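You operate a simulated robot arm through the tools that you are given. There is no shell and no other tool. Be economical: measure what you need, move in short steps, check, and stop when the job is done.

The job below is to be done with a simulated two-armed robot. You get a single attempt, and the scene is never put back.

TASK
Load the open crate: medium box in, lid on, air pumped to green, crate shut, both catches fastened.
Fine: each tile stays in its insert and box.

It is judged by the outcome, as a careful person would: the job done as asked, and still so three seconds after it is handed in. It fails if anything else is knocked over, pushed out of place, dropped, spilled or broken. Lids that push on must go on centred and level and be pressed home; caps that screw on are set level and turned clockwise until they are tight.

THE ROBOT
Two 7-joint arms with two-finger parallel grippers on one trunk, on a base that drives. Base frame: it is fixed to the floor where the robot stands at the start and does not move with it; the origin is under the middle of the robot, x ahead of it, y to its left, z up; the surface under the hand at the start is at about z = 900. Readings come in mm, degrees, newtons and seconds.
The left shoulder is at the start at [50, 177, 1204], the right one opposite. With the tool pointing down near the work surface each hand reaches from about 220 to 700 mm from the robot's upright axis, wherever it stands, measured 20 degrees to its own side. Places, roughly: air valve [500, 300, 900]; crate bay [700, 800, 700]; crate lid [900, 800, 1000]; front crate catch [900, 900, 1100]; inside of the large board box [700, -300, 900]; inside of the medium board box [700, -100, 900]; pump plunger [600, 200, 1100]; side crate catch [900, 700, 900]. Payload 3.43 kg a hand.
The TCP of each hand is the grasp point between the finger pads, 34 mm short of the fingertips. In the tool frame z runs along the fingers and y along their closing line. Largest opening 128 mm; finger width 24, thickness 12; the body of the gripper, 48 by 130 mm, starts 96 mm behind the TCP.
Orientation is that of the tool frame in the base frame, as a unit quaternion [w, x, y, z]. With the fingers straight down and closing along the base's y, the tool's x points along the base's -x, its y along +y and its z along -z.

THE INTERFACE
- The arms move only by the tool jog_arm. It takes "left_motion", "right_motion" or both (then of equal length, played together; a hand with none holds still); each is a list of rows, each a list of 7 numbers: the turn, a rotation vector about the base's x, y, z in units of 120 degrees (1.0 is 120 degrees), then the shift along the base's x, y, z in units of 200 mm (1.0 is 200 mm), then the opening, from 0 (shut) to 1 (fully open). In form: [[ax, ay, az, x, y, z, claw], ...]. A call has 1 to 10 rows; each row is the pose to reach, as a shift and turn from the pose commanded when the call began. A call with a number of a shift or a turn outside -1 to 1 is refused whole. A row lasts 0.2 s, in which the tool goes at most 50 mm and 8.6 degrees; a call with a longer step from one row to the next is refused whole, and so is a gripper value outside its range. Where a pose cannot be reached the arm comes as near as it can. A force on the tool above 90 N (or 10 N above the force at the start of the call, whichever is more), or a blocked arm, ends the call early, and 0.2 s more pass. Each finger travels about 108 mm/s and halts on what it meets, pressing with about 26 N; the grip force reading is that of the motor and also rises with nothing between the fingers. The clock runs only during rows and for 0.2 s after the last one: add rows that repeat a pose to give the fingers time. The reply holds the time, the measured pose of the TCP, the force on the tool along the base axes, the opening and the grip force, in the units named above and with some noise, with the torque about the TCP (base axes, N m) and any sound that the robot's microphone picked up.
- Cameras (640 x 400 px; columns grow to the right, rows downward): "scene" is now at [157.2, 10.9, 1366]; the picture's right is [0.12, -0.99, 0.00], its down [-0.58, -0.07, -0.81] and it looks along [0.81, 0.09, -0.58] (base axes); focal length 228 px, centre (320, 200). "left" rides on the left gripper at [76, 11, -160] in its tool frame; the picture's right is [-0.15, 0.99, 0.00], its down [-0.88, -0.13, -0.46] and it looks along [-0.45, -0.07, 0.89] (tool axes); focal length 234 px, centre (320, 200). "right" rides on the right gripper at [76, -11, -160] in its tool frame; the picture's right is [0.15, 0.99, 0.00], its down [-0.88, 0.13, -0.46] and it looks along [-0.45, 0.07, 0.89] (tool axes); focal length 234 px, centre (320, 200). There is no depth. A picture from a camera that has moved, and an enlarged one, comes with that camera's place and axes in the base frame and with its lens.
- camera(camera): a new picture of that camera. No time passes.
- move_column(by): slides the trunk up (or, below 0, down) by that many mm; the arms and the scene camera ride with it, the base frame stays. It gives what a move gives, with no picture.
- roll_base(legs): drives the robot by 1 to 6 legs, each [ahead, turn to the left] in mm and degrees, along the robot's own axes; the way and the turn of a leg run together, so that a leg with both is an arc; at most 1500 mm and 180 degrees a leg. The arms and the cameras ride along, it lands a little off, and it stops where it bumps. It gives what a move gives.
- pan_tilt(pan, tilt): turns the head with the scene camera to pan (to the left, within 80 degrees either way) and tilt (down, from -29 to 69), counted from straight ahead of the robot. It gives what a move gives.
- close_up(camera, box): a new picture of the part [left, top, right, bottom] of that camera's present view, enlarged. No time passes.
- finish_job(): hands the job in; it is judged then, once.

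Go step by step. Nothing tells you exact positions but the pictures and the camera data: compare them with the known pose of the tool, close in by small moves and look again before you grip or let go. The budget is 120 turns and 100 pictures, counting those below and the enlarged ones. Unless the task says otherwise, let go and move clear before handing in, and close with one line.

The tools are called after "Emit:" as name(argument=value, ...) on one line, values as JSON. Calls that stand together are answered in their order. jog_arm: Moves the arms, as the interface text tells. Its arguments: {"type":"object","properties":{"left_motion":{"type":"array","items":{"type":"array","items":{"type":"number"}}},"right_motion":{"type":"array","items":{"type":"array","items":{"type":"number"}}}},"required":[]} The other tools are called the same way: move_column (by) slides the trunk up or down; roll_base (legs) drives the base; pan_tilt (pan, tilt) turns the head that bears the scene camera; camera (camera) takes a picture; close_up (camera, box) takes an enlarged picture of a part of a camera's view; finish_job () hands the job in.

At the start:

```text
time_s: 0.0
left_tcp_pos: [412.5, 297.0, 1000.5]
left_orientation: [0.001, 0.0, 1.0, 0.0]
left_contact_force: [0.4, -0.2, -0.3]
left_wrist_torque: [0.0, 0.0, -0.01]
left_gripper_width: 128.2
left_grip_force: 0.0
right_tcp_pos: [503.1, -78.2, 1000.0]
right_orientation: [0.0, 0.0, 1.0, 0.0]
right_contact_force: [-0.9, 0.0, -0.3]
right_wrist_torque: [-0.02, -0.01, 0.01]
right_gripper_width: 128.3
right_grip_force: 0.0
trunk travel left (down, up): [-375.0, 26.0]
robot x, y, heading: [1.4, 0.3, 0.0]
head pan, tilt: [6.7, 35.6]
```

scene: 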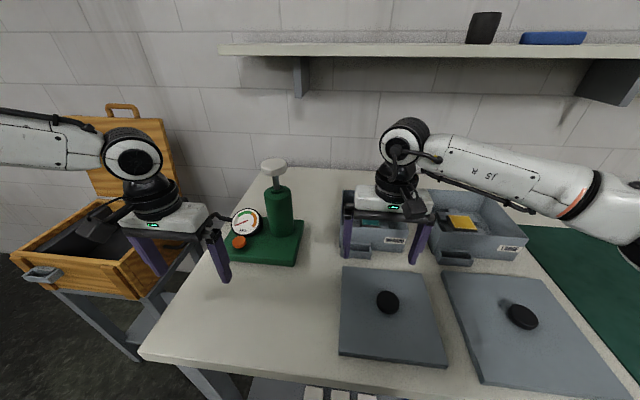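
right: 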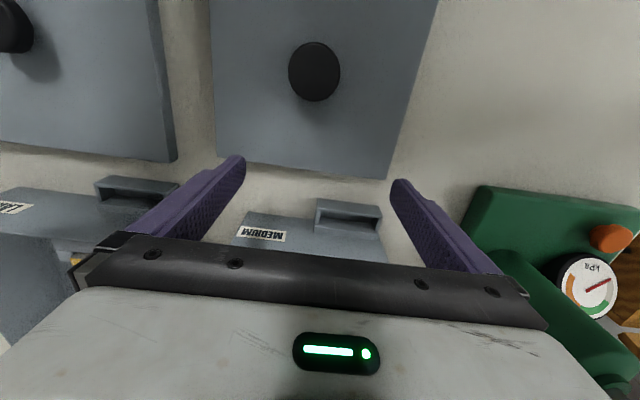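
left: 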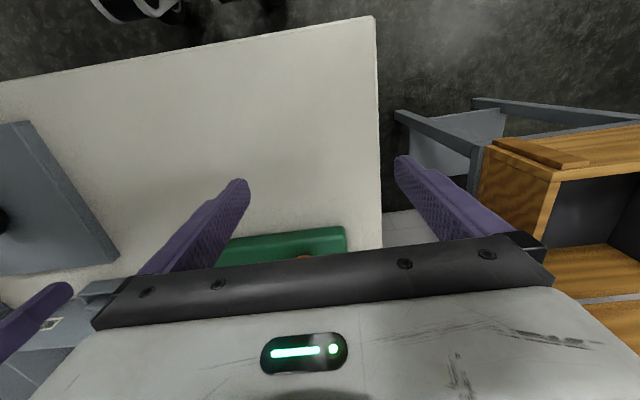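

I see two board boxes with lids in front of them, a pump with a gauge, and an open wooden crate on the left. I'll look closer first.

Emit:
close_up(camera="scene", box=[0, 90, 240, 320])

Emit:
close_up(camera="scene", box=[200, 140, 360, 280])

Emit:
close_up(camera="scene", box=[320, 170, 560, 400])

```text
1.74 times, centred on (120, 205) of scene
camera zoom: at [157.2, 10.9, 1366.0], right [0.12, -0.99, 0.0], down [-0.58, -0.07, -0.81], along [0.81, 0.09, -0.58], focal length 396 px, centre (668, 191)
```

zoom: 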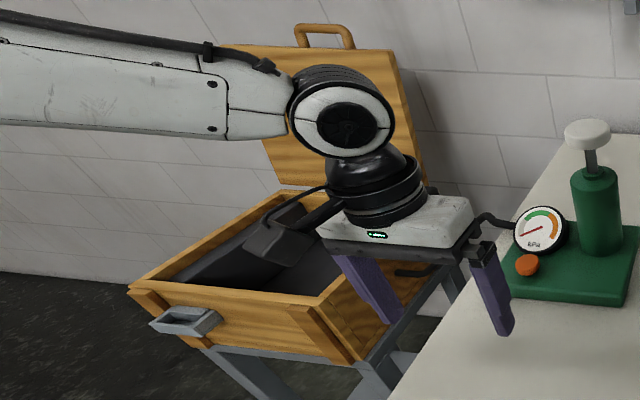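

```text
2.86 times, centred on (280, 210) of scene
camera zoom: at [157.2, 10.9, 1366.0], right [0.12, -0.99, 0.0], down [-0.58, -0.07, -0.81], along [0.81, 0.09, -0.58], focal length 650 px, centre (434, 171)
```

zoom: 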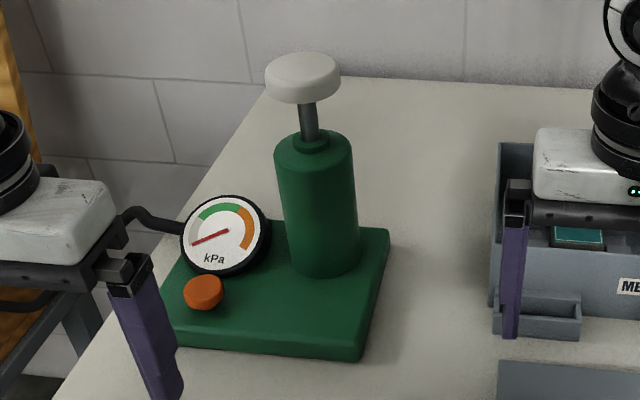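

```text
1.74 times, centred on (440, 285) of scene
camera zoom: at [157.2, 10.9, 1366.0], right [0.12, -0.99, 0.0], down [-0.58, -0.07, -0.81], along [0.81, 0.09, -0.58], focal length 396 px, centre (111, 52)
```

zoom: 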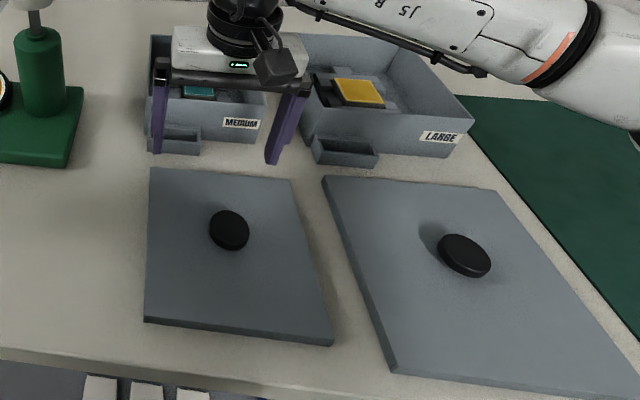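

I need the arms out of the view to see the boxes and the crate; I'll raise the arms back and outward.

Emit:
jog_arm(left_motion=[[0, 0, 0, -0.1, 0, 0.2, 1], [0, 0, 0, -0.2, 0.0, 0.4, 1], [0, 0, 0, -0.35, 0.0, 0.55, 1], [0, 0, 0, -0.5, 0.0, 0.7, 1], [0, 0, 0, -0.6, 0.0, 0.8, 1]], right_motion=[[0, 0, 0, -0.1, 0, 0.2, 1], [0, 0, 0, -0.2, -0.1, 0.4, 1], [0, 0, 0, -0.3, -0.25, 0.5, 1], [0, 0, 0, -0.4, -0.4, 0.6, 1], [0, 0, 0, -0.5, -0.55, 0.7, 1]])

Emit:
camera(camera="scene")

Emit:
camera(camera="right")

Emit:
camera(camera="left")

```text
time_s: 1.2
left_tcp_pos: [292.7, 297.6, 1161.2]
left_orientation: [0.001, -0.001, 1.0, 0.001]
left_contact_force: [-0.2, -0.7, -1.3]
left_wrist_torque: [0.03, -0.06, -0.05]
left_gripper_width: 128.0
left_grip_force: 0.0
right_tcp_pos: [400.7, -189.8, 1141.3]
right_orientation: [0.001, 0.0, 1.0, 0.0]
right_contact_force: [-1.0, 0.3, 0.8]
right_wrist_torque: [0.0, -0.08, 0.03]
right_gripper_width: 128.0
right_grip_force: 0.1
trunk travel left (down, up): [-375.0, 26.0]
robot x, y, heading: [-2.0, 1.6, 0.4]
head pan, tilt: [6.7, 35.6]
```

```text
93 pictures are left
camera scene: at [155.9, 10.2, 1366.2], right [0.12, -0.99, 0.0], down [-0.58, -0.07, -0.81], along [0.81, 0.1, -0.58], focal length 228 px, centre (320, 200)
```

scene: 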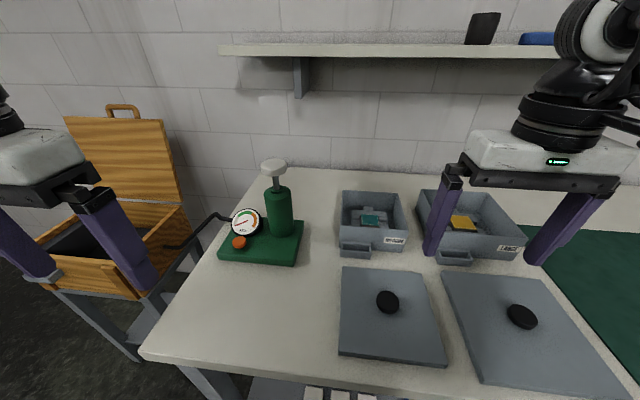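

```text
92 pictures are left
camera right: at [325.6, -200.5, 1300.1], right [-0.15, 0.99, 0.0], down [0.88, 0.13, 0.46], along [0.45, 0.07, -0.89], focal length 234 px, centre (320, 200)
```

right: 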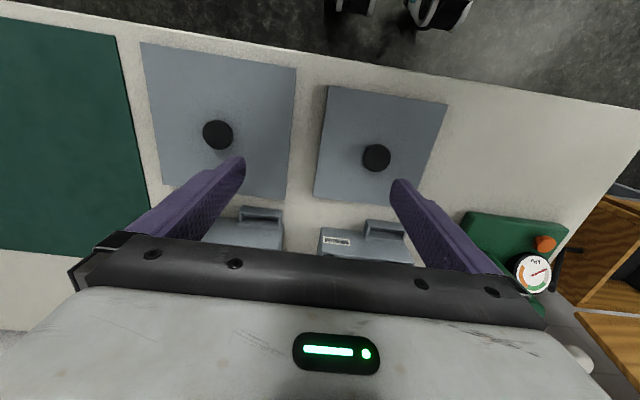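

```text
91 pictures are left
camera left: at [217.2, 309.1, 1320.8], right [0.15, 0.99, 0.0], down [0.88, -0.13, 0.46], along [0.45, -0.07, -0.89], focal length 234 px, centre (320, 200)
```

left: 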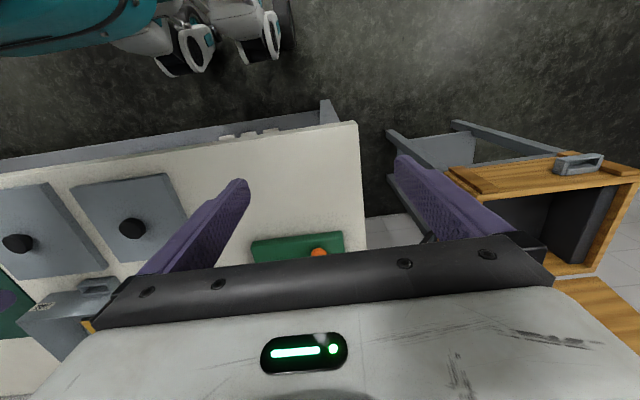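

Now zoom into the boxes, crate and pump.

Emit:
close_up(camera="scene", box=[325, 175, 485, 275])

Emit:
close_up(camera="scene", box=[200, 150, 320, 270])

Emit:
close_up(camera="left", box=[420, 130, 640, 290])

Emit:
close_up(camera="right", box=[290, 70, 640, 290])

```text
4.00 times, centred on (405, 225) of scene
camera zoom: at [155.9, 10.2, 1366.2], right [0.12, -0.99, 0.0], down [-0.58, -0.07, -0.81], along [0.81, 0.1, -0.58], focal length 910 px, centre (-20, 100)
```

zoom: 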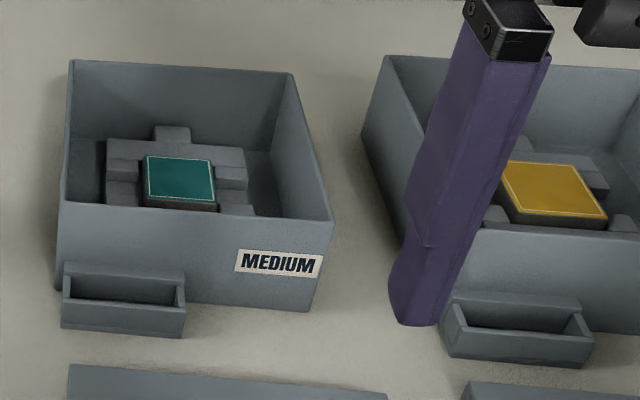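

```text
3.33 times, centred on (260, 210) of scene
camera zoom: at [155.9, 10.2, 1366.2], right [0.12, -0.99, 0.0], down [-0.58, -0.07, -0.81], along [0.81, 0.1, -0.58], focal length 759 px, centre (520, 167)
```

zoom: 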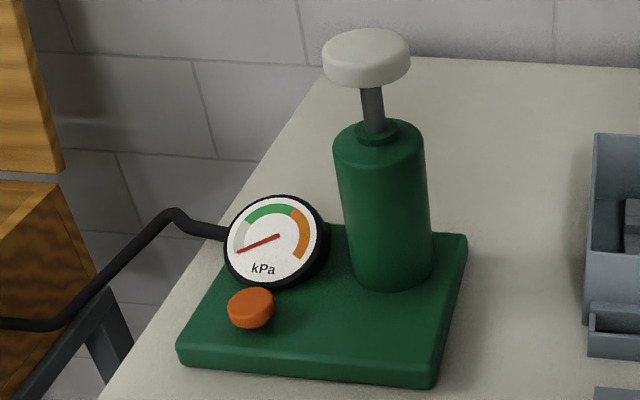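

```text
2.50 times, centred on (530, 210) of left
camera zoom: at [217.2, 309.1, 1320.8], right [0.15, 0.99, 0.0], down [0.88, -0.13, 0.46], along [0.45, -0.07, -0.89], focal length 585 px, centre (-205, 175)
```

zoom: 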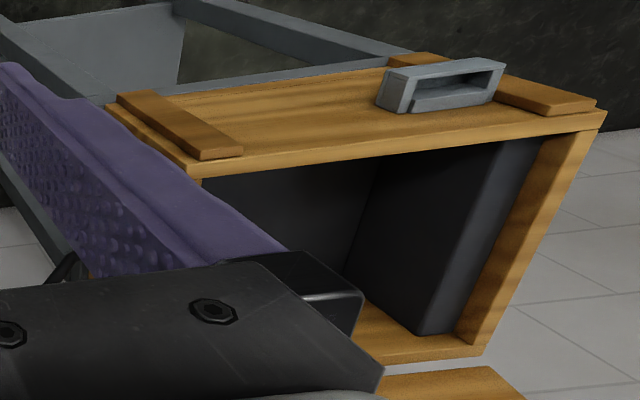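

```text
1.82 times, centred on (465, 180) of right
camera zoom: at [325.6, -200.5, 1300.1], right [-0.15, 0.99, 0.0], down [0.88, 0.13, 0.46], along [0.45, 0.07, -0.89], focal length 426 px, centre (56, 236)
```

zoom: 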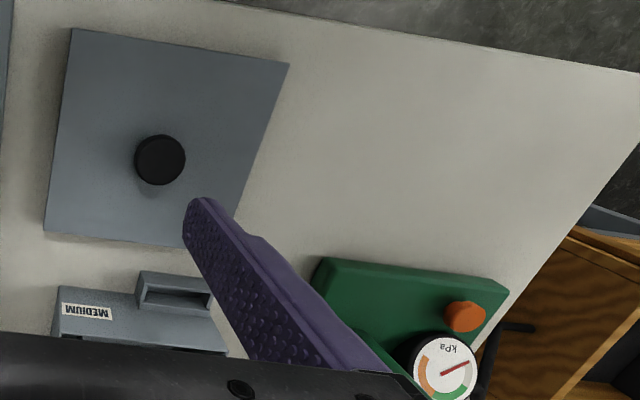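

Let me look at the crate by panning the head left.

Emit:
pan_tilt(pan=52, tilt=30)

Emit:
camera(camera="scene")

```text
time_s: 2.3
left_tcp_pos: [294.0, 299.2, 1160.6]
left_orientation: [0.0, -0.001, 1.0, 0.0]
left_contact_force: [-0.1, -0.1, 0.5]
left_wrist_torque: [0.0, 0.01, 0.01]
left_gripper_width: 127.9
left_grip_force: 0.1
right_tcp_pos: [402.7, -188.7, 1140.4]
right_orientation: [0.0, 0.0, 1.0, 0.0]
right_contact_force: [-1.1, -0.4, -0.2]
right_wrist_torque: [-0.05, 0.01, 0.01]
right_gripper_width: 128.0
right_grip_force: 0.1
trunk travel left (down, up): [-375.0, 26.0]
robot x, y, heading: [-0.2, -0.9, 0.1]
head pan, tilt: [52.0, 30.0]
```

```text
86 pictures are left
camera scene: at [125.8, 71.9, 1374.7], right [0.79, -0.62, 0.0], down [-0.31, -0.39, -0.87], along [0.53, 0.68, -0.5], focal length 228 px, centre (320, 200)
```

scene: 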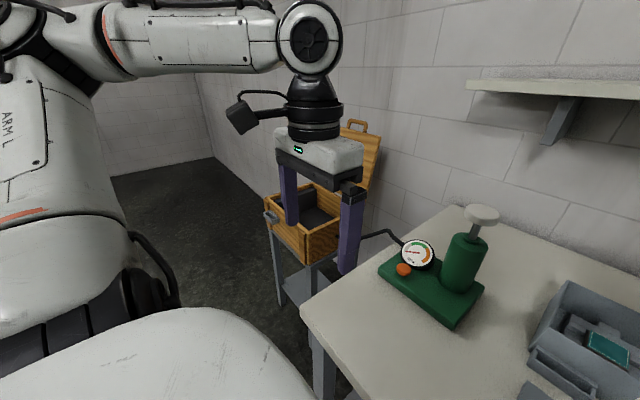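

The floor by the crate is free. I'll drive in front of the crate to inspect the bay and catches.

Emit:
roll_base(legs=[[-150, 0], [0, 90], [780, 0], [0, -90]])

Emit:
pan_tilt(pan=0, tilt=35)

Emit:
camera(camera="scene")

```text
time_s: 15.0
left_tcp_pos: [121.9, 1076.8, 1160.9]
left_orientation: [0.002, -0.026, 1.0, 0.0]
left_contact_force: [0.4, 0.1, 0.2]
left_wrist_torque: [0.01, 0.0, 0.0]
left_gripper_width: 127.8
left_grip_force: 0.0
right_tcp_pos: [252.4, 596.2, 1139.5]
right_orientation: [0.0, -0.025, 1.0, 0.0]
right_contact_force: [-0.1, 0.9, 0.6]
right_wrist_torque: [-0.01, 0.0, 0.0]
right_gripper_width: 128.2
right_grip_force: 0.0
trunk travel left (down, up): [-375.0, 26.0]
robot x, y, heading: [-156.6, 765.0, 2.7]
head pan, tilt: [52.0, 30.0]
```

```text
time_s: 16.2
left_tcp_pos: [119.2, 1077.6, 1160.8]
left_orientation: [0.001, -0.025, 1.0, 0.0]
left_contact_force: [0.3, 0.3, -0.5]
left_wrist_torque: [-0.04, -0.01, 0.01]
left_gripper_width: 128.0
left_grip_force: 0.2
right_tcp_pos: [252.6, 593.8, 1139.2]
right_orientation: [0.0, -0.025, 1.0, 0.0]
right_contact_force: [0.7, -0.1, 1.1]
right_wrist_torque: [-0.01, 0.0, 0.02]
right_gripper_width: 127.8
right_grip_force: 0.1
trunk travel left (down, up): [-375.0, 26.0]
robot x, y, heading: [-160.4, 764.4, 2.7]
head pan, tilt: [0.0, 35.0]
```

```text
85 pictures are left
camera scene: at [-0.8, 773.1, 1366.9], right [0.05, -1.0, 0.0], down [-0.57, -0.03, -0.82], along [0.82, 0.04, -0.57], focal length 228 px, centre (320, 200)
```

scene: 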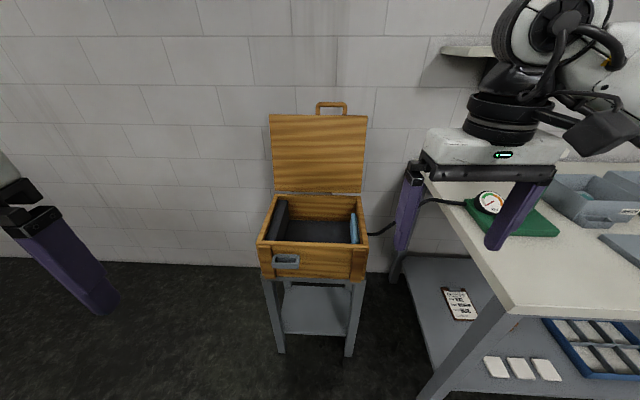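

There's an instruction card under the table and a bladder on the crate's right side; zooming in on both.

Emit:
close_up(camera="scene", box=[245, 95, 405, 290])

Emit:
close_up(camera="scene", box=[435, 282, 485, 325])

```text
2.05 times, centred on (325, 192) of scene
camera zoom: at [-0.8, 773.1, 1366.9], right [0.05, -1.0, 0.0], down [-0.57, -0.03, -0.82], along [0.82, 0.04, -0.57], focal length 467 px, centre (310, 215)
```

zoom: 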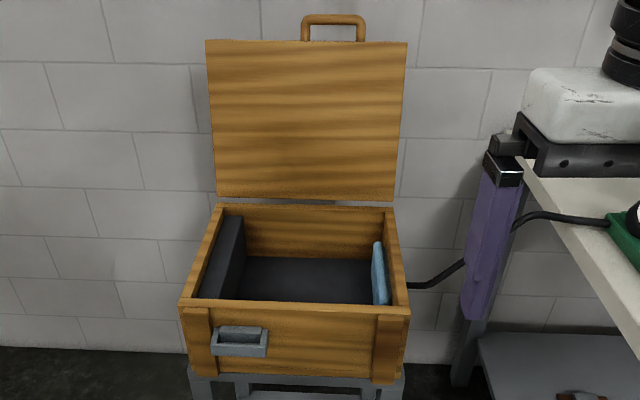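

```text
9.30 times, centred on (460, 304) of scene
camera zoom: at [-0.8, 773.1, 1366.9], right [0.05, -1.0, 0.0], down [-0.57, -0.03, -0.82], along [0.82, 0.04, -0.57], focal length 2117 px, centre (-982, -763)
```

zoom: 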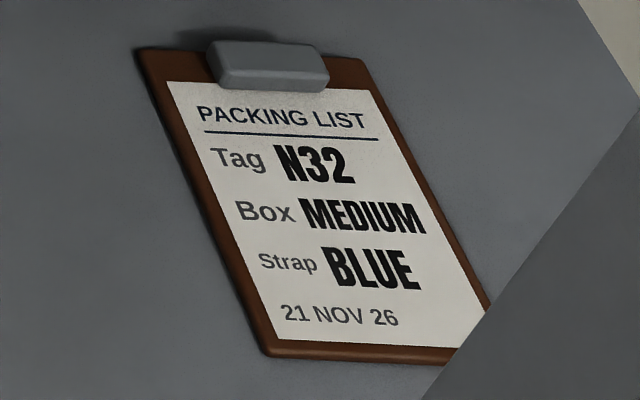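

The crate has a foam pad on the left and a bladder on the right. I'll drive closer to measure the bay precisely.

Emit:
roll_base(legs=[[0, 5.5], [240, 0], [0, -8.2]])

Emit:
pan_tilt(pan=0, tilt=45)

Emit:
camera(camera="scene")

```text
time_s: 19.1
left_tcp_pos: [371.1, 1099.6, 1160.7]
left_orientation: [0.001, -0.004, 1.0, 0.0]
left_contact_force: [0.7, -0.5, -0.3]
left_wrist_torque: [0.03, 0.0, 0.0]
left_gripper_width: 128.2
left_grip_force: 0.1
right_tcp_pos: [481.4, 612.6, 1140.8]
right_orientation: [0.0, -0.004, 1.0, 0.0]
right_contact_force: [0.5, -0.1, 0.2]
right_wrist_torque: [0.04, 0.0, -0.04]
right_gripper_width: 127.7
right_grip_force: 0.1
trunk travel left (down, up): [-375.0, 26.0]
robot x, y, heading: [78.5, 798.0, 0.3]
head pan, tilt: [0.0, 35.0]
```

```text
time_s: 19.8
left_tcp_pos: [371.5, 1098.7, 1160.3]
left_orientation: [0.0, -0.004, 1.0, 0.0]
left_contact_force: [-0.3, 0.7, 0.0]
left_wrist_torque: [0.02, -0.01, 0.01]
left_gripper_width: 128.0
left_grip_force: 0.1
right_tcp_pos: [481.5, 612.7, 1140.1]
right_orientation: [0.0, -0.004, 1.0, 0.0]
right_contact_force: [-0.2, -0.9, 0.5]
right_wrist_torque: [0.0, 0.0, 0.01]
right_gripper_width: 128.1
right_grip_force: 0.0
trunk travel left (down, up): [-375.0, 26.0]
robot x, y, heading: [77.0, 804.6, 0.3]
head pan, tilt: [0.0, 45.0]
```

```text
82 pictures are left
camera scene: at [229.1, 800.6, 1352.1], right [0.01, -1.0, 0.0], down [-0.71, -0.01, -0.71], along [0.71, 0.01, -0.71], focal length 228 px, centre (320, 200)
```

scene: 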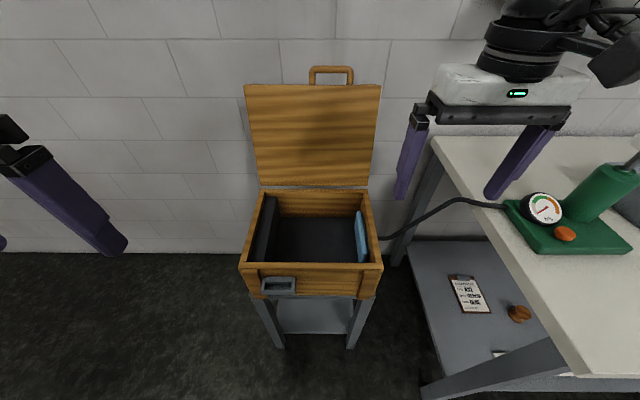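

Emit:
close_up(camera="scene", box=[230, 60, 400, 310])

Emit:
camera(camera="right")

Emit:
camera(camera="left")

```text
1.60 times, centred on (315, 185) of scene
camera zoom: at [229.1, 800.6, 1352.1], right [0.01, -1.0, 0.0], down [-0.71, -0.01, -0.71], along [0.71, 0.01, -0.71], focal length 364 px, centre (328, 224)
```

zoom: 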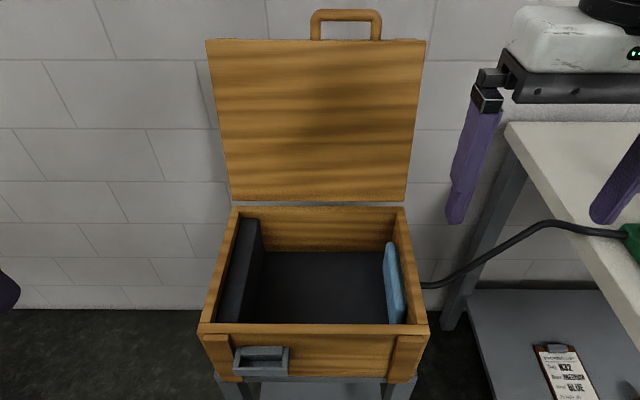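

```text
80 pictures are left
camera right: at [406.3, 601.7, 1299.7], right [-0.15, 0.99, 0.0], down [0.88, 0.14, 0.46], along [0.45, 0.07, -0.89], focal length 234 px, centre (320, 200)
```

right: 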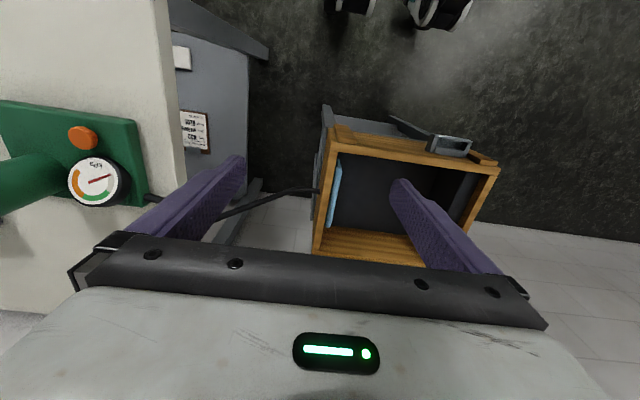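

```text
79 pictures are left
camera left: at [294.3, 1110.1, 1320.2], right [0.14, 0.99, 0.0], down [0.88, -0.12, 0.46], along [0.45, -0.06, -0.89], focal length 234 px, centre (320, 200)
```

left: 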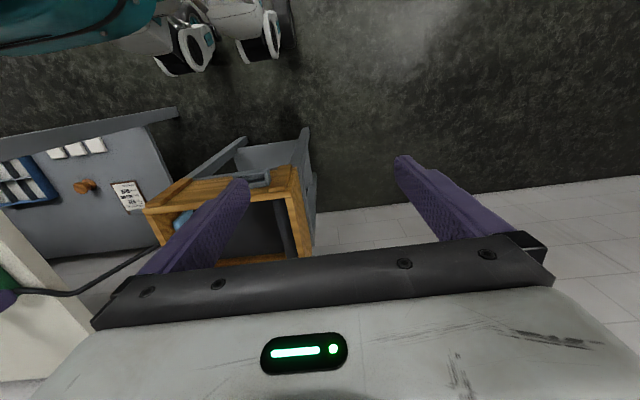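

The bay spans about y 680–964, x 550–800, with the floor near z 680. I'm returning to the table to fetch the medium box and will check base clearance there.

Emit:
roll_base(legs=[[-230, 0], [0, -90], [800, 0], [0, 90], [190, 0]])

Emit:
pan_tilt(pan=0, tilt=62)

Emit:
camera(camera="scene")

```text
time_s: 34.3
left_tcp_pos: [326.3, 284.3, 1159.8]
left_orientation: [0.0, 0.003, 1.0, 0.0]
left_contact_force: [0.5, 0.4, 0.2]
left_wrist_torque: [-0.01, 0.05, 0.0]
left_gripper_width: 128.2
left_grip_force: 0.0
right_tcp_pos: [429.6, -204.1, 1140.5]
right_orientation: [0.0, 0.003, 1.0, 0.0]
right_contact_force: [0.8, -0.6, -0.6]
right_wrist_torque: [0.02, 0.08, 0.01]
right_gripper_width: 128.1
right_grip_force: 0.1
trunk travel left (down, up): [-375.0, 26.0]
robot x, y, heading: [24.2, -12.1, -0.3]
head pan, tilt: [0.0, 45.0]
```

```text
time_s: 35.1
left_tcp_pos: [324.8, 283.2, 1160.4]
left_orientation: [0.0, 0.004, 1.0, 0.0]
left_contact_force: [-0.6, -1.7, -0.9]
left_wrist_torque: [0.0, -0.02, 0.0]
left_gripper_width: 128.2
left_grip_force: 0.2
right_tcp_pos: [428.2, -205.1, 1140.7]
right_orientation: [0.0, 0.004, 1.0, 0.0]
right_contact_force: [-0.5, -0.1, 0.6]
right_wrist_torque: [0.0, 0.03, 0.03]
right_gripper_width: 127.8
right_grip_force: 0.1
trunk travel left (down, up): [-375.0, 26.0]
robot x, y, heading: [32.0, -14.1, -0.6]
head pan, tilt: [0.0, 62.0]
```

```text
78 pictures are left
camera scene: at [162.8, -12.3, 1330.4], right [-0.01, -1.0, 0.0], down [-0.88, 0.01, -0.47], along [0.47, 0.0, -0.88], focal length 228 px, centre (320, 200)
```

scene: 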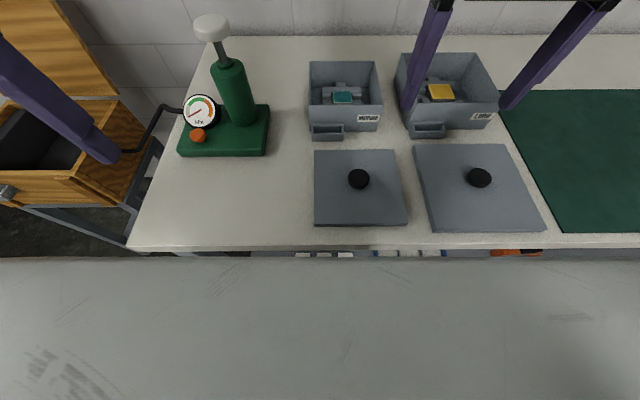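

Emit:
close_up(camera="scene", box=[300, 50, 420, 230])

Emit:
close_up(camera="scene", box=[300, 55, 390, 145])

```text
2.22 times, centred on (360, 140) of scene
camera zoom: at [162.8, -12.3, 1330.4], right [-0.01, -1.0, 0.0], down [-0.88, 0.01, -0.47], along [0.47, 0.0, -0.88], focal length 506 px, centre (231, 333)
```

zoom: 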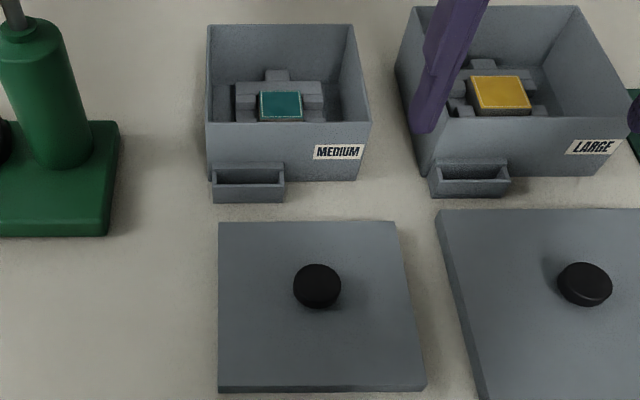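

```text
4.44 times, centred on (345, 100) of scene
camera zoom: at [162.8, -12.3, 1330.4], right [-0.01, -1.0, 0.0], down [-0.88, 0.01, -0.47], along [0.47, 0.0, -0.88], focal length 1012 px, centre (209, 644)
```

zoom: 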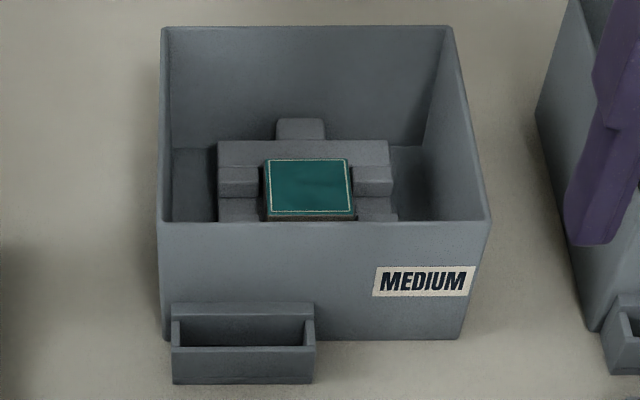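

Medium box spans x 590–757, y −157…11, top z≈981. I'll move both hands over its left and right walls, high first.

Emit:
jog_arm(left_motion=[[0, 0, 0, 0.05, -0.2, 0, 0.5], [0, 0, 0, 0.1, -0.4, 0, 0.3125], [0, 0, 0, 0.2, -0.6, 0, 0.3125], [0, 0, 0, 0.35, -0.8, 0, 0.3125], [0, 0, 0, 0.55, -0.95, 0, 0.3125], [0, 0, 0, 0.75, -1, 0, 0.3125], [0, 0, 0, 0.95, -1, 0, 0.3125]], right_motion=[[0, 0, 0, 0.1, 0, 0, 0.5], [0, 0, 0, 0.2, 0, 0, 0.3125], [0, 0, 0, 0.3, 0, 0, 0.3125], [0, 0, 0, 0.4, 0, 0, 0.3125], [0, 0, 0, 0.5, 0.05, 0, 0.3125], [0, 0, 0, 0.6, 0.1, 0, 0.3125], [0, 0, 0, 0.75, 0.15, 0, 0.3125]])

Emit:
jog_arm(left_motion=[[0, 0, 0, 0.1, -0.1, 0, 0.3125], [0, 0, 0, 0.2, -0.2, 0, 0.3125], [0, 0, 0, 0.3, -0.3, -0.05, 0.3125], [0, 0, 0, 0.45, -0.37, -0.15, 0.3125], [0, 0, 0, 0.6, -0.37, -0.3, 0.3125], [0, 0, 0, 0.7, -0.37, -0.4, 0.3125]], right_motion=[[0, 0, 0, 0.1, 0.02, 0, 0.3125], [0, 0, 0, 0.15, 0.05, 0, 0.3125], [0, 0, 0, 0.2, 0.07, -0.05, 0.3125], [0, 0, 0, 0.25, 0.09, -0.1, 0.3125], [0, 0, 0, 0.3, 0.1, -0.2, 0.3125], [0, 0, 0, 0.38, 0.1, -0.3, 0.3125]])

Emit:
camera(camera="scene")

```text
time_s: 36.7
left_tcp_pos: [487.0, 143.0, 1163.6]
left_orientation: [-0.002, 0.002, 1.0, -0.001]
left_contact_force: [-0.5, 0.2, -0.2]
left_wrist_torque: [-0.05, 0.07, 0.01]
left_gripper_width: 40.0
left_grip_force: 0.1
left hand out of reach, approached as far as the arm can: row 5, 6, 7
right_tcp_pos: [583.3, -173.0, 1140.8]
right_orientation: [-0.001, 0.004, 1.0, -0.001]
right_contact_force: [0.4, 0.7, 0.0]
right_wrist_torque: [-0.01, 0.05, 0.02]
right_gripper_width: 39.9
right_grip_force: 0.0
trunk travel left (down, up): [-375.0, 26.0]
robot x, y, heading: [30.6, -14.7, -0.2]
head pan, tilt: [0.0, 62.0]
```

```text
time_s: 38.1
left_tcp_pos: [535.8, 158.1, 1073.8]
left_orientation: [0.002, 0.003, 1.0, -0.002]
left_contact_force: [0.0, 0.5, 0.0]
left_wrist_torque: [0.01, -0.01, 0.01]
left_gripper_width: 39.8
left_grip_force: 0.1
left hand out of reach, approached as far as the arm can: row 1, 2, 3, 4, 5, 6
right_tcp_pos: [656.0, -152.9, 1075.7]
right_orientation: [0.001, 0.004, 1.0, 0.0]
right_contact_force: [0.6, 0.1, -0.2]
right_wrist_torque: [-0.02, 0.02, -0.01]
right_gripper_width: 39.9
right_grip_force: 0.0
trunk travel left (down, up): [-375.0, 26.0]
robot x, y, heading: [32.5, -9.8, -0.5]
head pan, tilt: [0.0, 62.0]
```

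```text
75 pictures are left
camera scene: at [163.8, -11.7, 1330.2], right [-0.01, -1.0, 0.0], down [-0.88, 0.01, -0.47], along [0.47, 0.0, -0.88], focal length 228 px, centre (320, 200)
```

scene: 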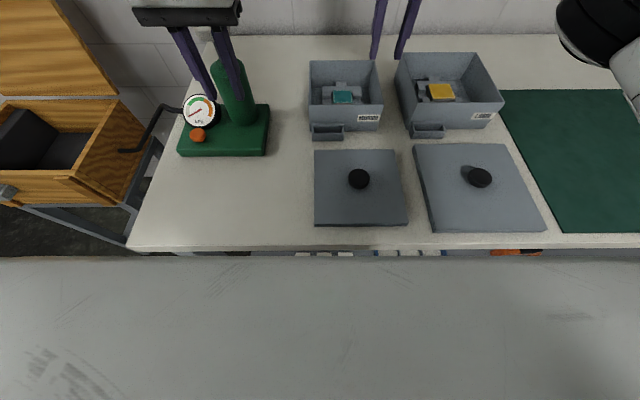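

The left hand stopped short of its target. I'll back it away from the pump and see which reference the command uses.

Emit:
jog_arm(left_motion=[[0, 0, 0, -0.2, 0, 0, 0.3125], [0, 0, 0, -0.4, 0, 0, 0.3125], [0, 0, 0, -0.5, 0, 0, 0.3125]])

Emit:
jog_arm(left_motion=[[0, 0, 0, 0, -0.2, 0, 0.3125], [0, 0, 0, 0, -0.4, 0, 0.3125]])

```text
time_s: 38.9
left_tcp_pos: [435.2, 160.9, 1077.5]
left_orientation: [0.001, 0.004, 1.0, 0.0]
left_contact_force: [-0.9, -0.4, 0.1]
left_wrist_torque: [-0.01, 0.0, 0.0]
left_gripper_width: 39.9
left_grip_force: 0.1
right_tcp_pos: [654.0, -153.3, 1077.7]
right_orientation: [0.0, 0.004, 1.0, -0.001]
right_contact_force: [0.2, -1.2, -0.7]
right_wrist_torque: [0.01, -0.03, 0.0]
right_gripper_width: 40.0
right_grip_force: 0.1
trunk travel left (down, up): [-375.0, 26.0]
robot x, y, heading: [29.9, -13.0, -0.6]
head pan, tilt: [0.0, 62.0]
```

```text
time_s: 39.5
left_tcp_pos: [433.5, 98.0, 1082.2]
left_orientation: [0.002, 0.002, 1.0, -0.001]
left_contact_force: [-0.1, 0.4, 0.7]
left_wrist_torque: [0.03, -0.05, -0.01]
left_gripper_width: 39.9
left_grip_force: 0.0
left hand out of reach, approached as far as the arm can: row 2
right_tcp_pos: [652.8, -153.5, 1077.8]
right_orientation: [0.001, 0.004, 1.0, -0.001]
right_contact_force: [0.3, -0.9, -0.7]
right_wrist_torque: [0.03, -0.04, 0.06]
right_gripper_width: 40.0
right_grip_force: 0.1
trunk travel left (down, up): [-375.0, 26.0]
robot x, y, heading: [29.7, -9.6, -0.5]
head pan, tilt: [0.0, 62.0]
```

The left wrist seems to be hitting a joint limit when moving inward. I'll turn the left hand about the vertical (a half-turn gives an equivalent grip) and see whether it can then reach inward.

Emit:
jog_arm(left_motion=[[0, 0, -0.07, 0, 0.1, 0, 0.3125], [0, 0, -0.14, 0, 0.2, 0, 0.3125], [0, 0, -0.21, 0, 0.3, 0, 0.3125], [0, 0, -0.28, 0, 0.35, 0, 0.3125], [0, 0, -0.35, 0, 0.35, 0, 0.3125], [0, 0, -0.42, 0, 0.35, 0, 0.3125], [0, 0, -0.49, 0, 0.35, 0, 0.3125], [0, 0, -0.56, 0, 0.35, 0, 0.3125], [0, 0, -0.63, 0, 0.35, 0, 0.3125], [0, 0, -0.7, 0, 0.35, 0, 0.3125]])

Emit:
jog_arm(left_motion=[[0, 0, 0, 0, -0.2, 0, 0.3125], [0, 0, 0, 0, -0.4, 0, 0.3125], [0, 0, 0, 0, -0.6, 0, 0.3125], [0, 0, 0, 0, -0.8, 0, 0.3125]])

```text
time_s: 41.7
left_tcp_pos: [432.5, 170.9, 1081.7]
left_orientation: [0.001, 0.673, 0.74, -0.001]
left_contact_force: [-0.2, -0.2, 0.0]
left_wrist_torque: [-0.01, -0.02, -0.02]
left_gripper_width: 39.8
left_grip_force: 0.1
right_tcp_pos: [652.9, -153.2, 1078.5]
right_orientation: [0.0, 0.004, 1.0, 0.001]
right_contact_force: [0.0, 0.6, 0.0]
right_wrist_torque: [0.0, 0.01, -0.01]
right_gripper_width: 40.2
right_grip_force: 0.1
trunk travel left (down, up): [-375.0, 26.0]
robot x, y, heading: [27.7, -10.6, -0.3]
head pan, tilt: [0.0, 62.0]
```

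```text
time_s: 42.7
left_tcp_pos: [430.0, 96.7, 1080.8]
left_orientation: [0.001, 0.672, 0.741, -0.001]
left_contact_force: [-0.2, 0.9, -0.1]
left_wrist_torque: [-0.04, 0.03, 0.01]
left_gripper_width: 39.9
left_grip_force: 0.1
left hand out of reach, approached as far as the arm can: row 2, 3, 4
right_tcp_pos: [654.7, -154.4, 1077.1]
right_orientation: [-0.001, 0.004, 1.0, 0.001]
right_contact_force: [-0.4, -0.1, -0.9]
right_wrist_torque: [0.02, -0.01, 0.0]
right_gripper_width: 40.0
right_grip_force: 0.1
trunk travel left (down, up): [-375.0, 26.0]
robot x, y, heading: [27.8, -9.6, -0.5]
head pan, tilt: [0.0, 62.0]
```

Yaw isn't the limit; it may be arm-to-arm clearance. I'll move the right hand away and retry the left.

Emit:
jog_arm(left_motion=[[0, 0, 0, 0, 0, 0, 0.3125], [0, 0, 0, 0, 0, 0, 0.3125], [0, 0, 0, 0, 0, 0, 0.3125], [0, 0, 0, 0, 0, 0, 0.3125], [0, 0, 0, 0, -0.2, 0, 0.3125], [0, 0, 0, 0, -0.4, 0, 0.3125]], right_motion=[[0, 0, 0, -0.1, -0.1, 0.1, 0.3125], [0, 0, 0, -0.2, -0.2, 0.2, 0.3125], [0, 0, 0, -0.3, -0.35, 0.2, 0.3125], [0, 0, 0, -0.4, -0.5, 0.2, 0.3125], [0, 0, 0, -0.4, -0.7, 0.2, 0.3125], [0, 0, 0, -0.4, -0.9, 0.2, 0.3125]])

```text
time_s: 44.1
left_tcp_pos: [386.2, 83.7, 1082.5]
left_orientation: [0.0, 0.673, 0.74, 0.0]
left_contact_force: [-0.6, 0.0, -0.4]
left_wrist_torque: [0.07, -0.14, 0.03]
left_gripper_width: 39.9
left_grip_force: 0.2
left hand out of reach, approached as far as the arm can: row 5, 6
right_tcp_pos: [574.1, -332.5, 1120.9]
right_orientation: [0.001, 0.004, 1.0, 0.0]
right_contact_force: [-1.4, -0.1, 0.3]
right_wrist_torque: [0.07, -0.05, 0.01]
right_gripper_width: 40.1
right_grip_force: 0.1
trunk travel left (down, up): [-375.0, 26.0]
robot x, y, heading: [32.5, -8.7, -0.5]
head pan, tilt: [0.0, 62.0]
```

Emit:
pan_tilt(pan=25, tilt=20)

Emit:
camera(camera="scene")

Emit:
pan_tilt(pan=-25, tilt=20)

Emit:
camera(camera="scene")

```text
time_s: 45.2
left_tcp_pos: [389.4, 86.4, 1082.9]
left_orientation: [0.0, 0.672, 0.741, -0.001]
left_contact_force: [-0.8, -0.2, -1.0]
left_wrist_torque: [-0.01, -0.01, 0.03]
left_gripper_width: 39.8
left_grip_force: 0.0
right_tcp_pos: [576.6, -332.5, 1121.5]
right_orientation: [0.0, 0.005, 1.0, 0.001]
right_contact_force: [-0.2, 0.5, 0.3]
right_wrist_torque: [0.0, -0.01, 0.0]
right_gripper_width: 39.8
right_grip_force: 0.1
trunk travel left (down, up): [-375.0, 26.0]
robot x, y, heading: [29.0, -16.3, -0.4]
head pan, tilt: [25.0, 20.0]
```

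```text
74 pictures are left
camera scene: at [183.3, 26.9, 1390.7], right [0.41, -0.91, 0.0], down [-0.31, -0.14, -0.94], along [0.85, 0.39, -0.34], focal length 228 px, centre (320, 200)
```

scene: 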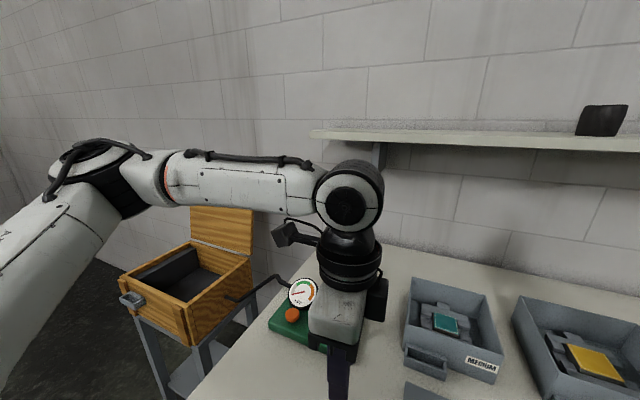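

```text
time_s: 46.4
left_tcp_pos: [388.7, 86.2, 1082.4]
left_orientation: [0.001, 0.672, 0.741, -0.001]
left_contact_force: [-0.1, 0.3, 0.7]
left_wrist_torque: [-0.03, 0.01, -0.03]
left_gripper_width: 39.8
left_grip_force: 0.0
right_tcp_pos: [576.9, -331.3, 1121.3]
right_orientation: [0.0, 0.004, 1.0, 0.0]
right_contact_force: [-0.7, 0.7, -0.1]
right_wrist_torque: [0.01, 0.0, 0.01]
right_gripper_width: 40.1
right_grip_force: 0.1
trunk travel left (down, up): [-375.0, 26.0]
robot x, y, heading: [31.6, -8.9, -0.3]
head pan, tilt: [-25.0, 20.0]
```

```text
73 pictures are left
camera scene: at [182.6, -51.8, 1390.8], right [-0.43, -0.9, 0.0], down [-0.31, 0.15, -0.94], along [0.85, -0.4, -0.34], focal length 228 px, centre (320, 200)
```

scene: 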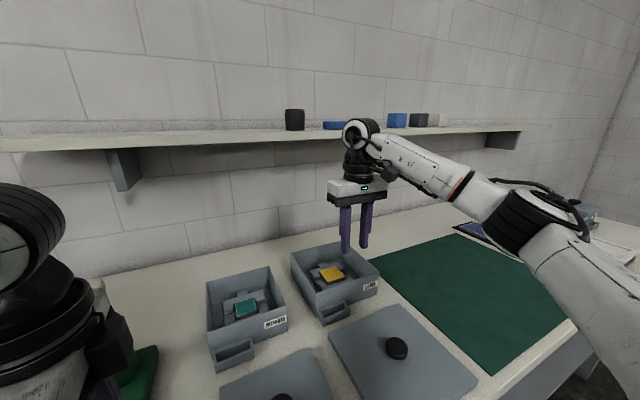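

The left arm's elbow posture limits it inward, so I'll test how far inward the right hand can go instead, with the left hand brought back out.

Emit:
jog_arm(left_motion=[[0, 0, 0.07, 0, 0.15, 0, 0.3125], [0, 0, 0.14, 0, 0.3, 0.1, 0.3125], [0, 0, 0.21, 0, 0.45, 0.2, 0.3125], [0, 0, 0.28, 0, 0.6, 0.3, 0.3125], [0, 0, 0.35, 0, 0.75, 0.3, 0.3125], [0, 0, 0.42, 0, 0.9, 0.3, 0.3125], [0, 0, 0.49, 0, 1, 0.3, 0.3125], [0, 0, 0.56, 0, 1, 0.3, 0.3125], [0, 0, 0.63, 0, 1, 0.3, 0.3125], [0, 0, 0.7, 0, 1, 0.3, 0.3125]], right_motion=[[0, 0, 0, 0, 0.1, 0, 0.3125], [0, 0, 0, 0, 0.2, 0, 0.3125], [0, 0, 0, 0, 0.3, 0, 0.3125], [0, 0, 0, 0, 0.4, 0, 0.3125], [0, 0, 0, 0, 0.5, 0, 0.3125], [0, 0, 0, 0, 0.6, 0, 0.3125], [0, 0, 0, 0, 0.7, 0, 0.3125], [0, 0, 0, 0, 0.8, 0, 0.3125], [0, 0, 0, 0, 0.9, 0, 0.3125], [0, 0, 0, 0, 1, 0, 0.3125]])

Emit:
jog_arm(right_motion=[[0, 0, 0, 0, 0.2, 0, 0.3125], [0, 0, 0, 0, 0.4, 0, 0.3125], [0, 0, 0, 0, 0.6, 0, 0.3125], [0, 0, 0, 0, 0.7, 0, 0.3125], [0, 0, 0, 0, 0.8, 0, 0.3125]])

```text
time_s: 48.6
left_tcp_pos: [390.0, 290.1, 1144.1]
left_orientation: [0.001, 0.003, 1.0, 0.0]
left_contact_force: [0.2, 0.0, 0.0]
left_wrist_torque: [0.01, -0.01, -0.01]
left_gripper_width: 40.0
left_grip_force: 0.1
right_tcp_pos: [574.6, -135.1, 1119.4]
right_orientation: [0.0, 0.004, 1.0, 0.0]
right_contact_force: [0.2, -0.2, 0.3]
right_wrist_torque: [-0.01, 0.03, -0.02]
right_gripper_width: 39.9
right_grip_force: 0.1
trunk travel left (down, up): [-375.0, 26.0]
robot x, y, heading: [30.7, -11.6, -0.7]
head pan, tilt: [-25.0, 20.0]
```

```text
time_s: 49.8
left_tcp_pos: [389.5, 290.4, 1145.7]
left_orientation: [0.001, 0.003, 1.0, -0.001]
left_contact_force: [0.2, 0.8, -0.1]
left_wrist_torque: [-0.03, -0.01, -0.03]
left_gripper_width: 39.9
left_grip_force: 0.1
right_tcp_pos: [574.9, 25.9, 1120.2]
right_orientation: [0.0, 0.004, 1.0, 0.0]
right_contact_force: [-0.5, 0.4, 0.1]
right_wrist_torque: [-0.02, 0.02, 0.0]
right_gripper_width: 40.2
right_grip_force: 0.0
trunk travel left (down, up): [-375.0, 26.0]
robot x, y, heading: [29.8, -15.0, -0.6]
head pan, tilt: [-25.0, 20.0]
```

The right hand reaches inward well, so I'll use a deep one-handed pinch of the box's right wall. Moving the right hand above that wall at mid-length.

Emit:
jog_arm(right_motion=[[0, 0, 0, 0.05, -0.2, 0, 0.3], [0, 0, 0, 0.1, -0.4, 0, 0.25], [0, 0, 0, 0.2, -0.6, 0, 0.25], [0, 0, 0, 0.35, -0.8, 0, 0.25], [0, 0, 0, 0.48, -0.905, -0.1, 0.25], [0, 0, 0, 0.48, -0.905, -0.3, 0.25], [0, 0, 0, 0.48, -0.905, -0.42, 0.25]])

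Emit:
pan_tilt(pan=-12, tilt=40)

Emit:
close_up(camera="scene", box=[240, 80, 400, 200])

Emit:
camera(camera="right")

```text
time_s: 51.4
left_tcp_pos: [390.1, 289.3, 1145.0]
left_orientation: [0.001, 0.003, 1.0, 0.0]
left_contact_force: [0.1, -1.7, 0.0]
left_wrist_torque: [0.0, -0.01, -0.02]
left_gripper_width: 39.9
left_grip_force: 0.1
right_tcp_pos: [673.5, -158.6, 1048.0]
right_orientation: [-0.002, 0.004, 1.0, -0.002]
right_contact_force: [0.8, -0.1, -0.2]
right_wrist_torque: [0.0, -0.05, -0.04]
right_gripper_width: 31.8
right_grip_force: 0.1
right hand out of reach, approached as far as the arm can: row 5, 7
trunk travel left (down, up): [-375.0, 26.0]
robot x, y, heading: [28.7, -14.9, -0.4]
head pan, tilt: [-25.0, 20.0]
```

```text
time_s: 52.2
left_tcp_pos: [389.3, 288.6, 1146.1]
left_orientation: [0.001, 0.004, 1.0, 0.0]
left_contact_force: [0.4, 0.4, 0.5]
left_wrist_torque: [0.01, 0.0, -0.01]
left_gripper_width: 39.9
left_grip_force: 0.2
right_tcp_pos: [673.2, -159.2, 1046.9]
right_orientation: [-0.001, 0.004, 1.0, 0.0]
right_contact_force: [-0.3, 0.2, 0.3]
right_wrist_torque: [-0.01, -0.01, -0.02]
right_gripper_width: 32.1
right_grip_force: 0.1
trunk travel left (down, up): [-375.0, 26.0]
robot x, y, heading: [28.0, -13.3, -0.7]
head pan, tilt: [-12.0, 40.0]
```

```text
3.33 times, centred on (320, 140) of scene
camera zoom: at [181.4, -30.2, 1359.4], right [-0.22, -0.98, 0.0], down [-0.63, 0.14, -0.77], along [0.75, -0.17, -0.64], focal length 759 px, centre (320, 400)
```

zoom: 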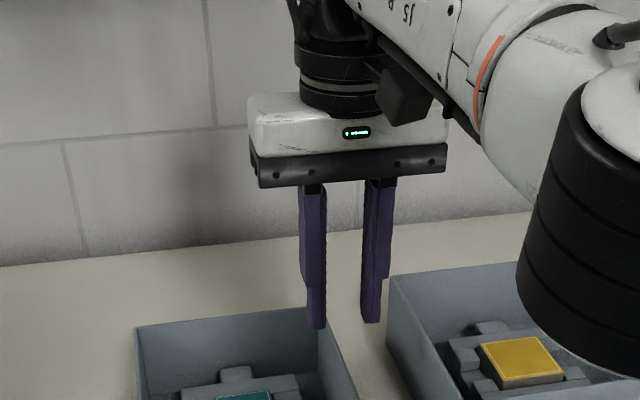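

```text
71 pictures are left
camera right: at [599.4, -168.6, 1207.1], right [-0.14, 0.99, 0.0], down [0.88, 0.12, 0.45], along [0.45, 0.06, -0.89], focal length 234 px, centre (320, 200)
```

right: 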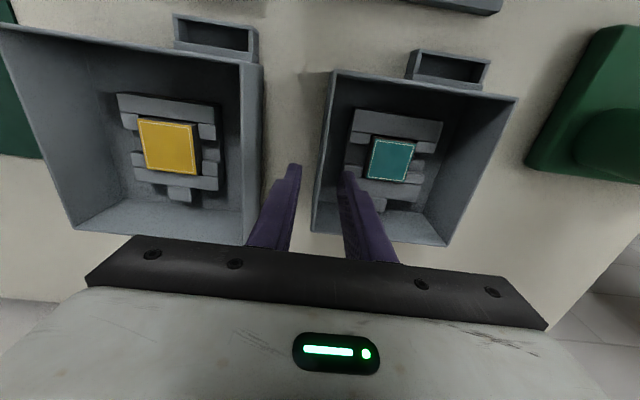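

Fingers straddle the wall; I'll shift 4 mm to centre, narrow the opening, and descend to just at rim level first.

Emit:
jog_arm(right_motion=[[0, 0, 0, -0.03, 0.02, 0, 0.2], [0, 0, 0, -0.03, 0.02, -0.08, 0.2], [0, 0, 0, -0.03, 0.02, -0.15, 0.2], [0, 0, 0, -0.03, 0.02, -0.19, 0.2]])

Emit:
close_up(camera="right", box=[240, 50, 440, 270])

Emit:
close_up(camera="scene", box=[260, 120, 380, 220])

```text
time_s: 53.2
left_tcp_pos: [389.6, 289.3, 1145.0]
left_orientation: [0.001, 0.004, 1.0, 0.001]
left_contact_force: [-0.1, -0.1, -0.3]
left_wrist_torque: [0.01, 0.02, -0.01]
left_gripper_width: 39.7
left_grip_force: 0.0
right_tcp_pos: [676.4, -153.6, 1026.2]
right_orientation: [0.0, 0.002, 1.0, 0.0]
right_contact_force: [0.1, 0.5, -0.5]
right_wrist_torque: [0.02, -0.03, 0.01]
right_gripper_width: 25.5
right_grip_force: 0.0
right hand out of reach, approached as far as the arm can: row 1, 2, 3, 4
trunk travel left (down, up): [-375.0, 26.0]
robot x, y, heading: [29.2, -11.3, -0.6]
head pan, tilt: [-12.0, 40.0]
```

```text
1.82 times, centred on (340, 160) of right
camera zoom: at [601.0, -163.1, 1186.1], right [-0.14, 0.99, 0.0], down [0.88, 0.13, 0.45], along [0.45, 0.06, -0.89], focal length 426 px, centre (284, 273)
```

zoom: 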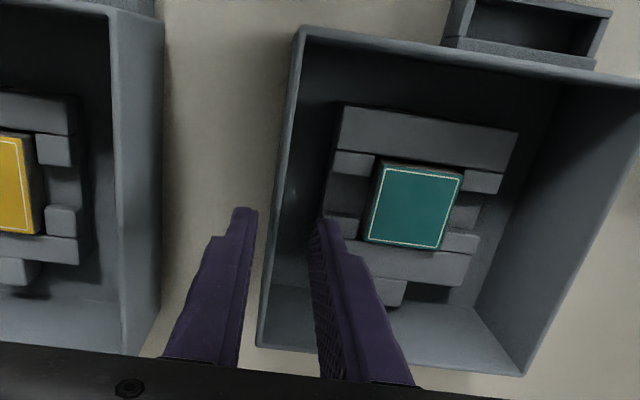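

```text
4.00 times, centred on (320, 170) of scene
camera zoom: at [181.5, -30.2, 1359.3], right [-0.22, -0.98, 0.0], down [-0.63, 0.14, -0.77], along [0.75, -0.17, -0.64], focal length 910 px, centre (320, 320)
```

zoom: 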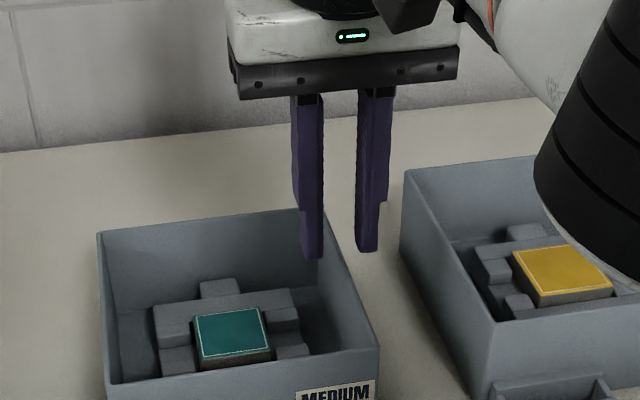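

The wall sits about 5 mm toward the outer finger, and the arm is at its reach limit going down. I'll shift laterally and lower with the trunk instead.

Emit:
jog_arm(right_motion=[[0, 0, 0, -0.02, -0.022, 0, 0.2], [0, 0, 0, -0.02, -0.022, 0, 0.2]])

Emit:
move_column(by=-40)

Emit:
close_up(camera="right", box=[240, 50, 440, 270])

```text
time_s: 53.8
left_tcp_pos: [389.1, 288.3, 1144.9]
left_orientation: [0.001, 0.003, 1.0, -0.001]
left_contact_force: [0.6, -0.3, 0.3]
left_wrist_torque: [-0.01, -0.02, -0.02]
left_gripper_width: 40.0
left_grip_force: 0.1
right_tcp_pos: [676.5, -157.0, 1027.6]
right_orientation: [-0.001, 0.004, 1.0, 0.0]
right_contact_force: [-0.3, -1.0, 0.2]
right_wrist_torque: [0.0, -0.02, -0.03]
right_gripper_width: 25.8
right_grip_force: 0.1
right hand out of reach, approached as far as the arm can: row 1, 2
trunk travel left (down, up): [-375.0, 26.0]
robot x, y, heading: [27.7, -11.6, -0.4]
head pan, tilt: [-12.0, 40.0]
```

```text
time_s: 54.7
left_tcp_pos: [389.4, 288.7, 1105.5]
left_orientation: [0.001, 0.003, 1.0, 0.0]
left_contact_force: [-0.4, -0.1, -1.1]
left_wrist_torque: [0.04, -0.01, 0.01]
left_gripper_width: 39.7
left_grip_force: 0.1
right_tcp_pos: [675.7, -156.2, 986.0]
right_orientation: [0.0, 0.003, 1.0, 0.0]
right_contact_force: [-0.3, -0.5, -0.2]
right_wrist_torque: [-0.02, 0.01, -0.01]
right_gripper_width: 25.4
right_grip_force: 0.0
trunk travel left (down, up): [-335.0, 66.0]
robot x, y, heading: [28.7, -10.2, -0.5]
head pan, tilt: [-12.0, 40.0]
```

```text
1.82 times, centred on (340, 160) of right
camera zoom: at [601.2, -166.0, 1146.8], right [-0.14, 0.99, 0.0], down [0.88, 0.12, 0.45], along [0.45, 0.06, -0.89], focal length 426 px, centre (284, 273)
```

zoom: 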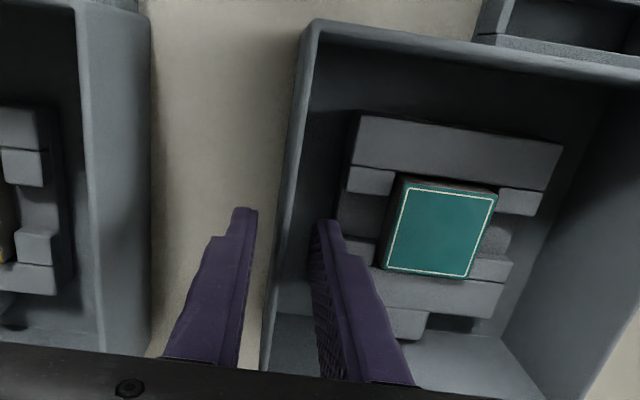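

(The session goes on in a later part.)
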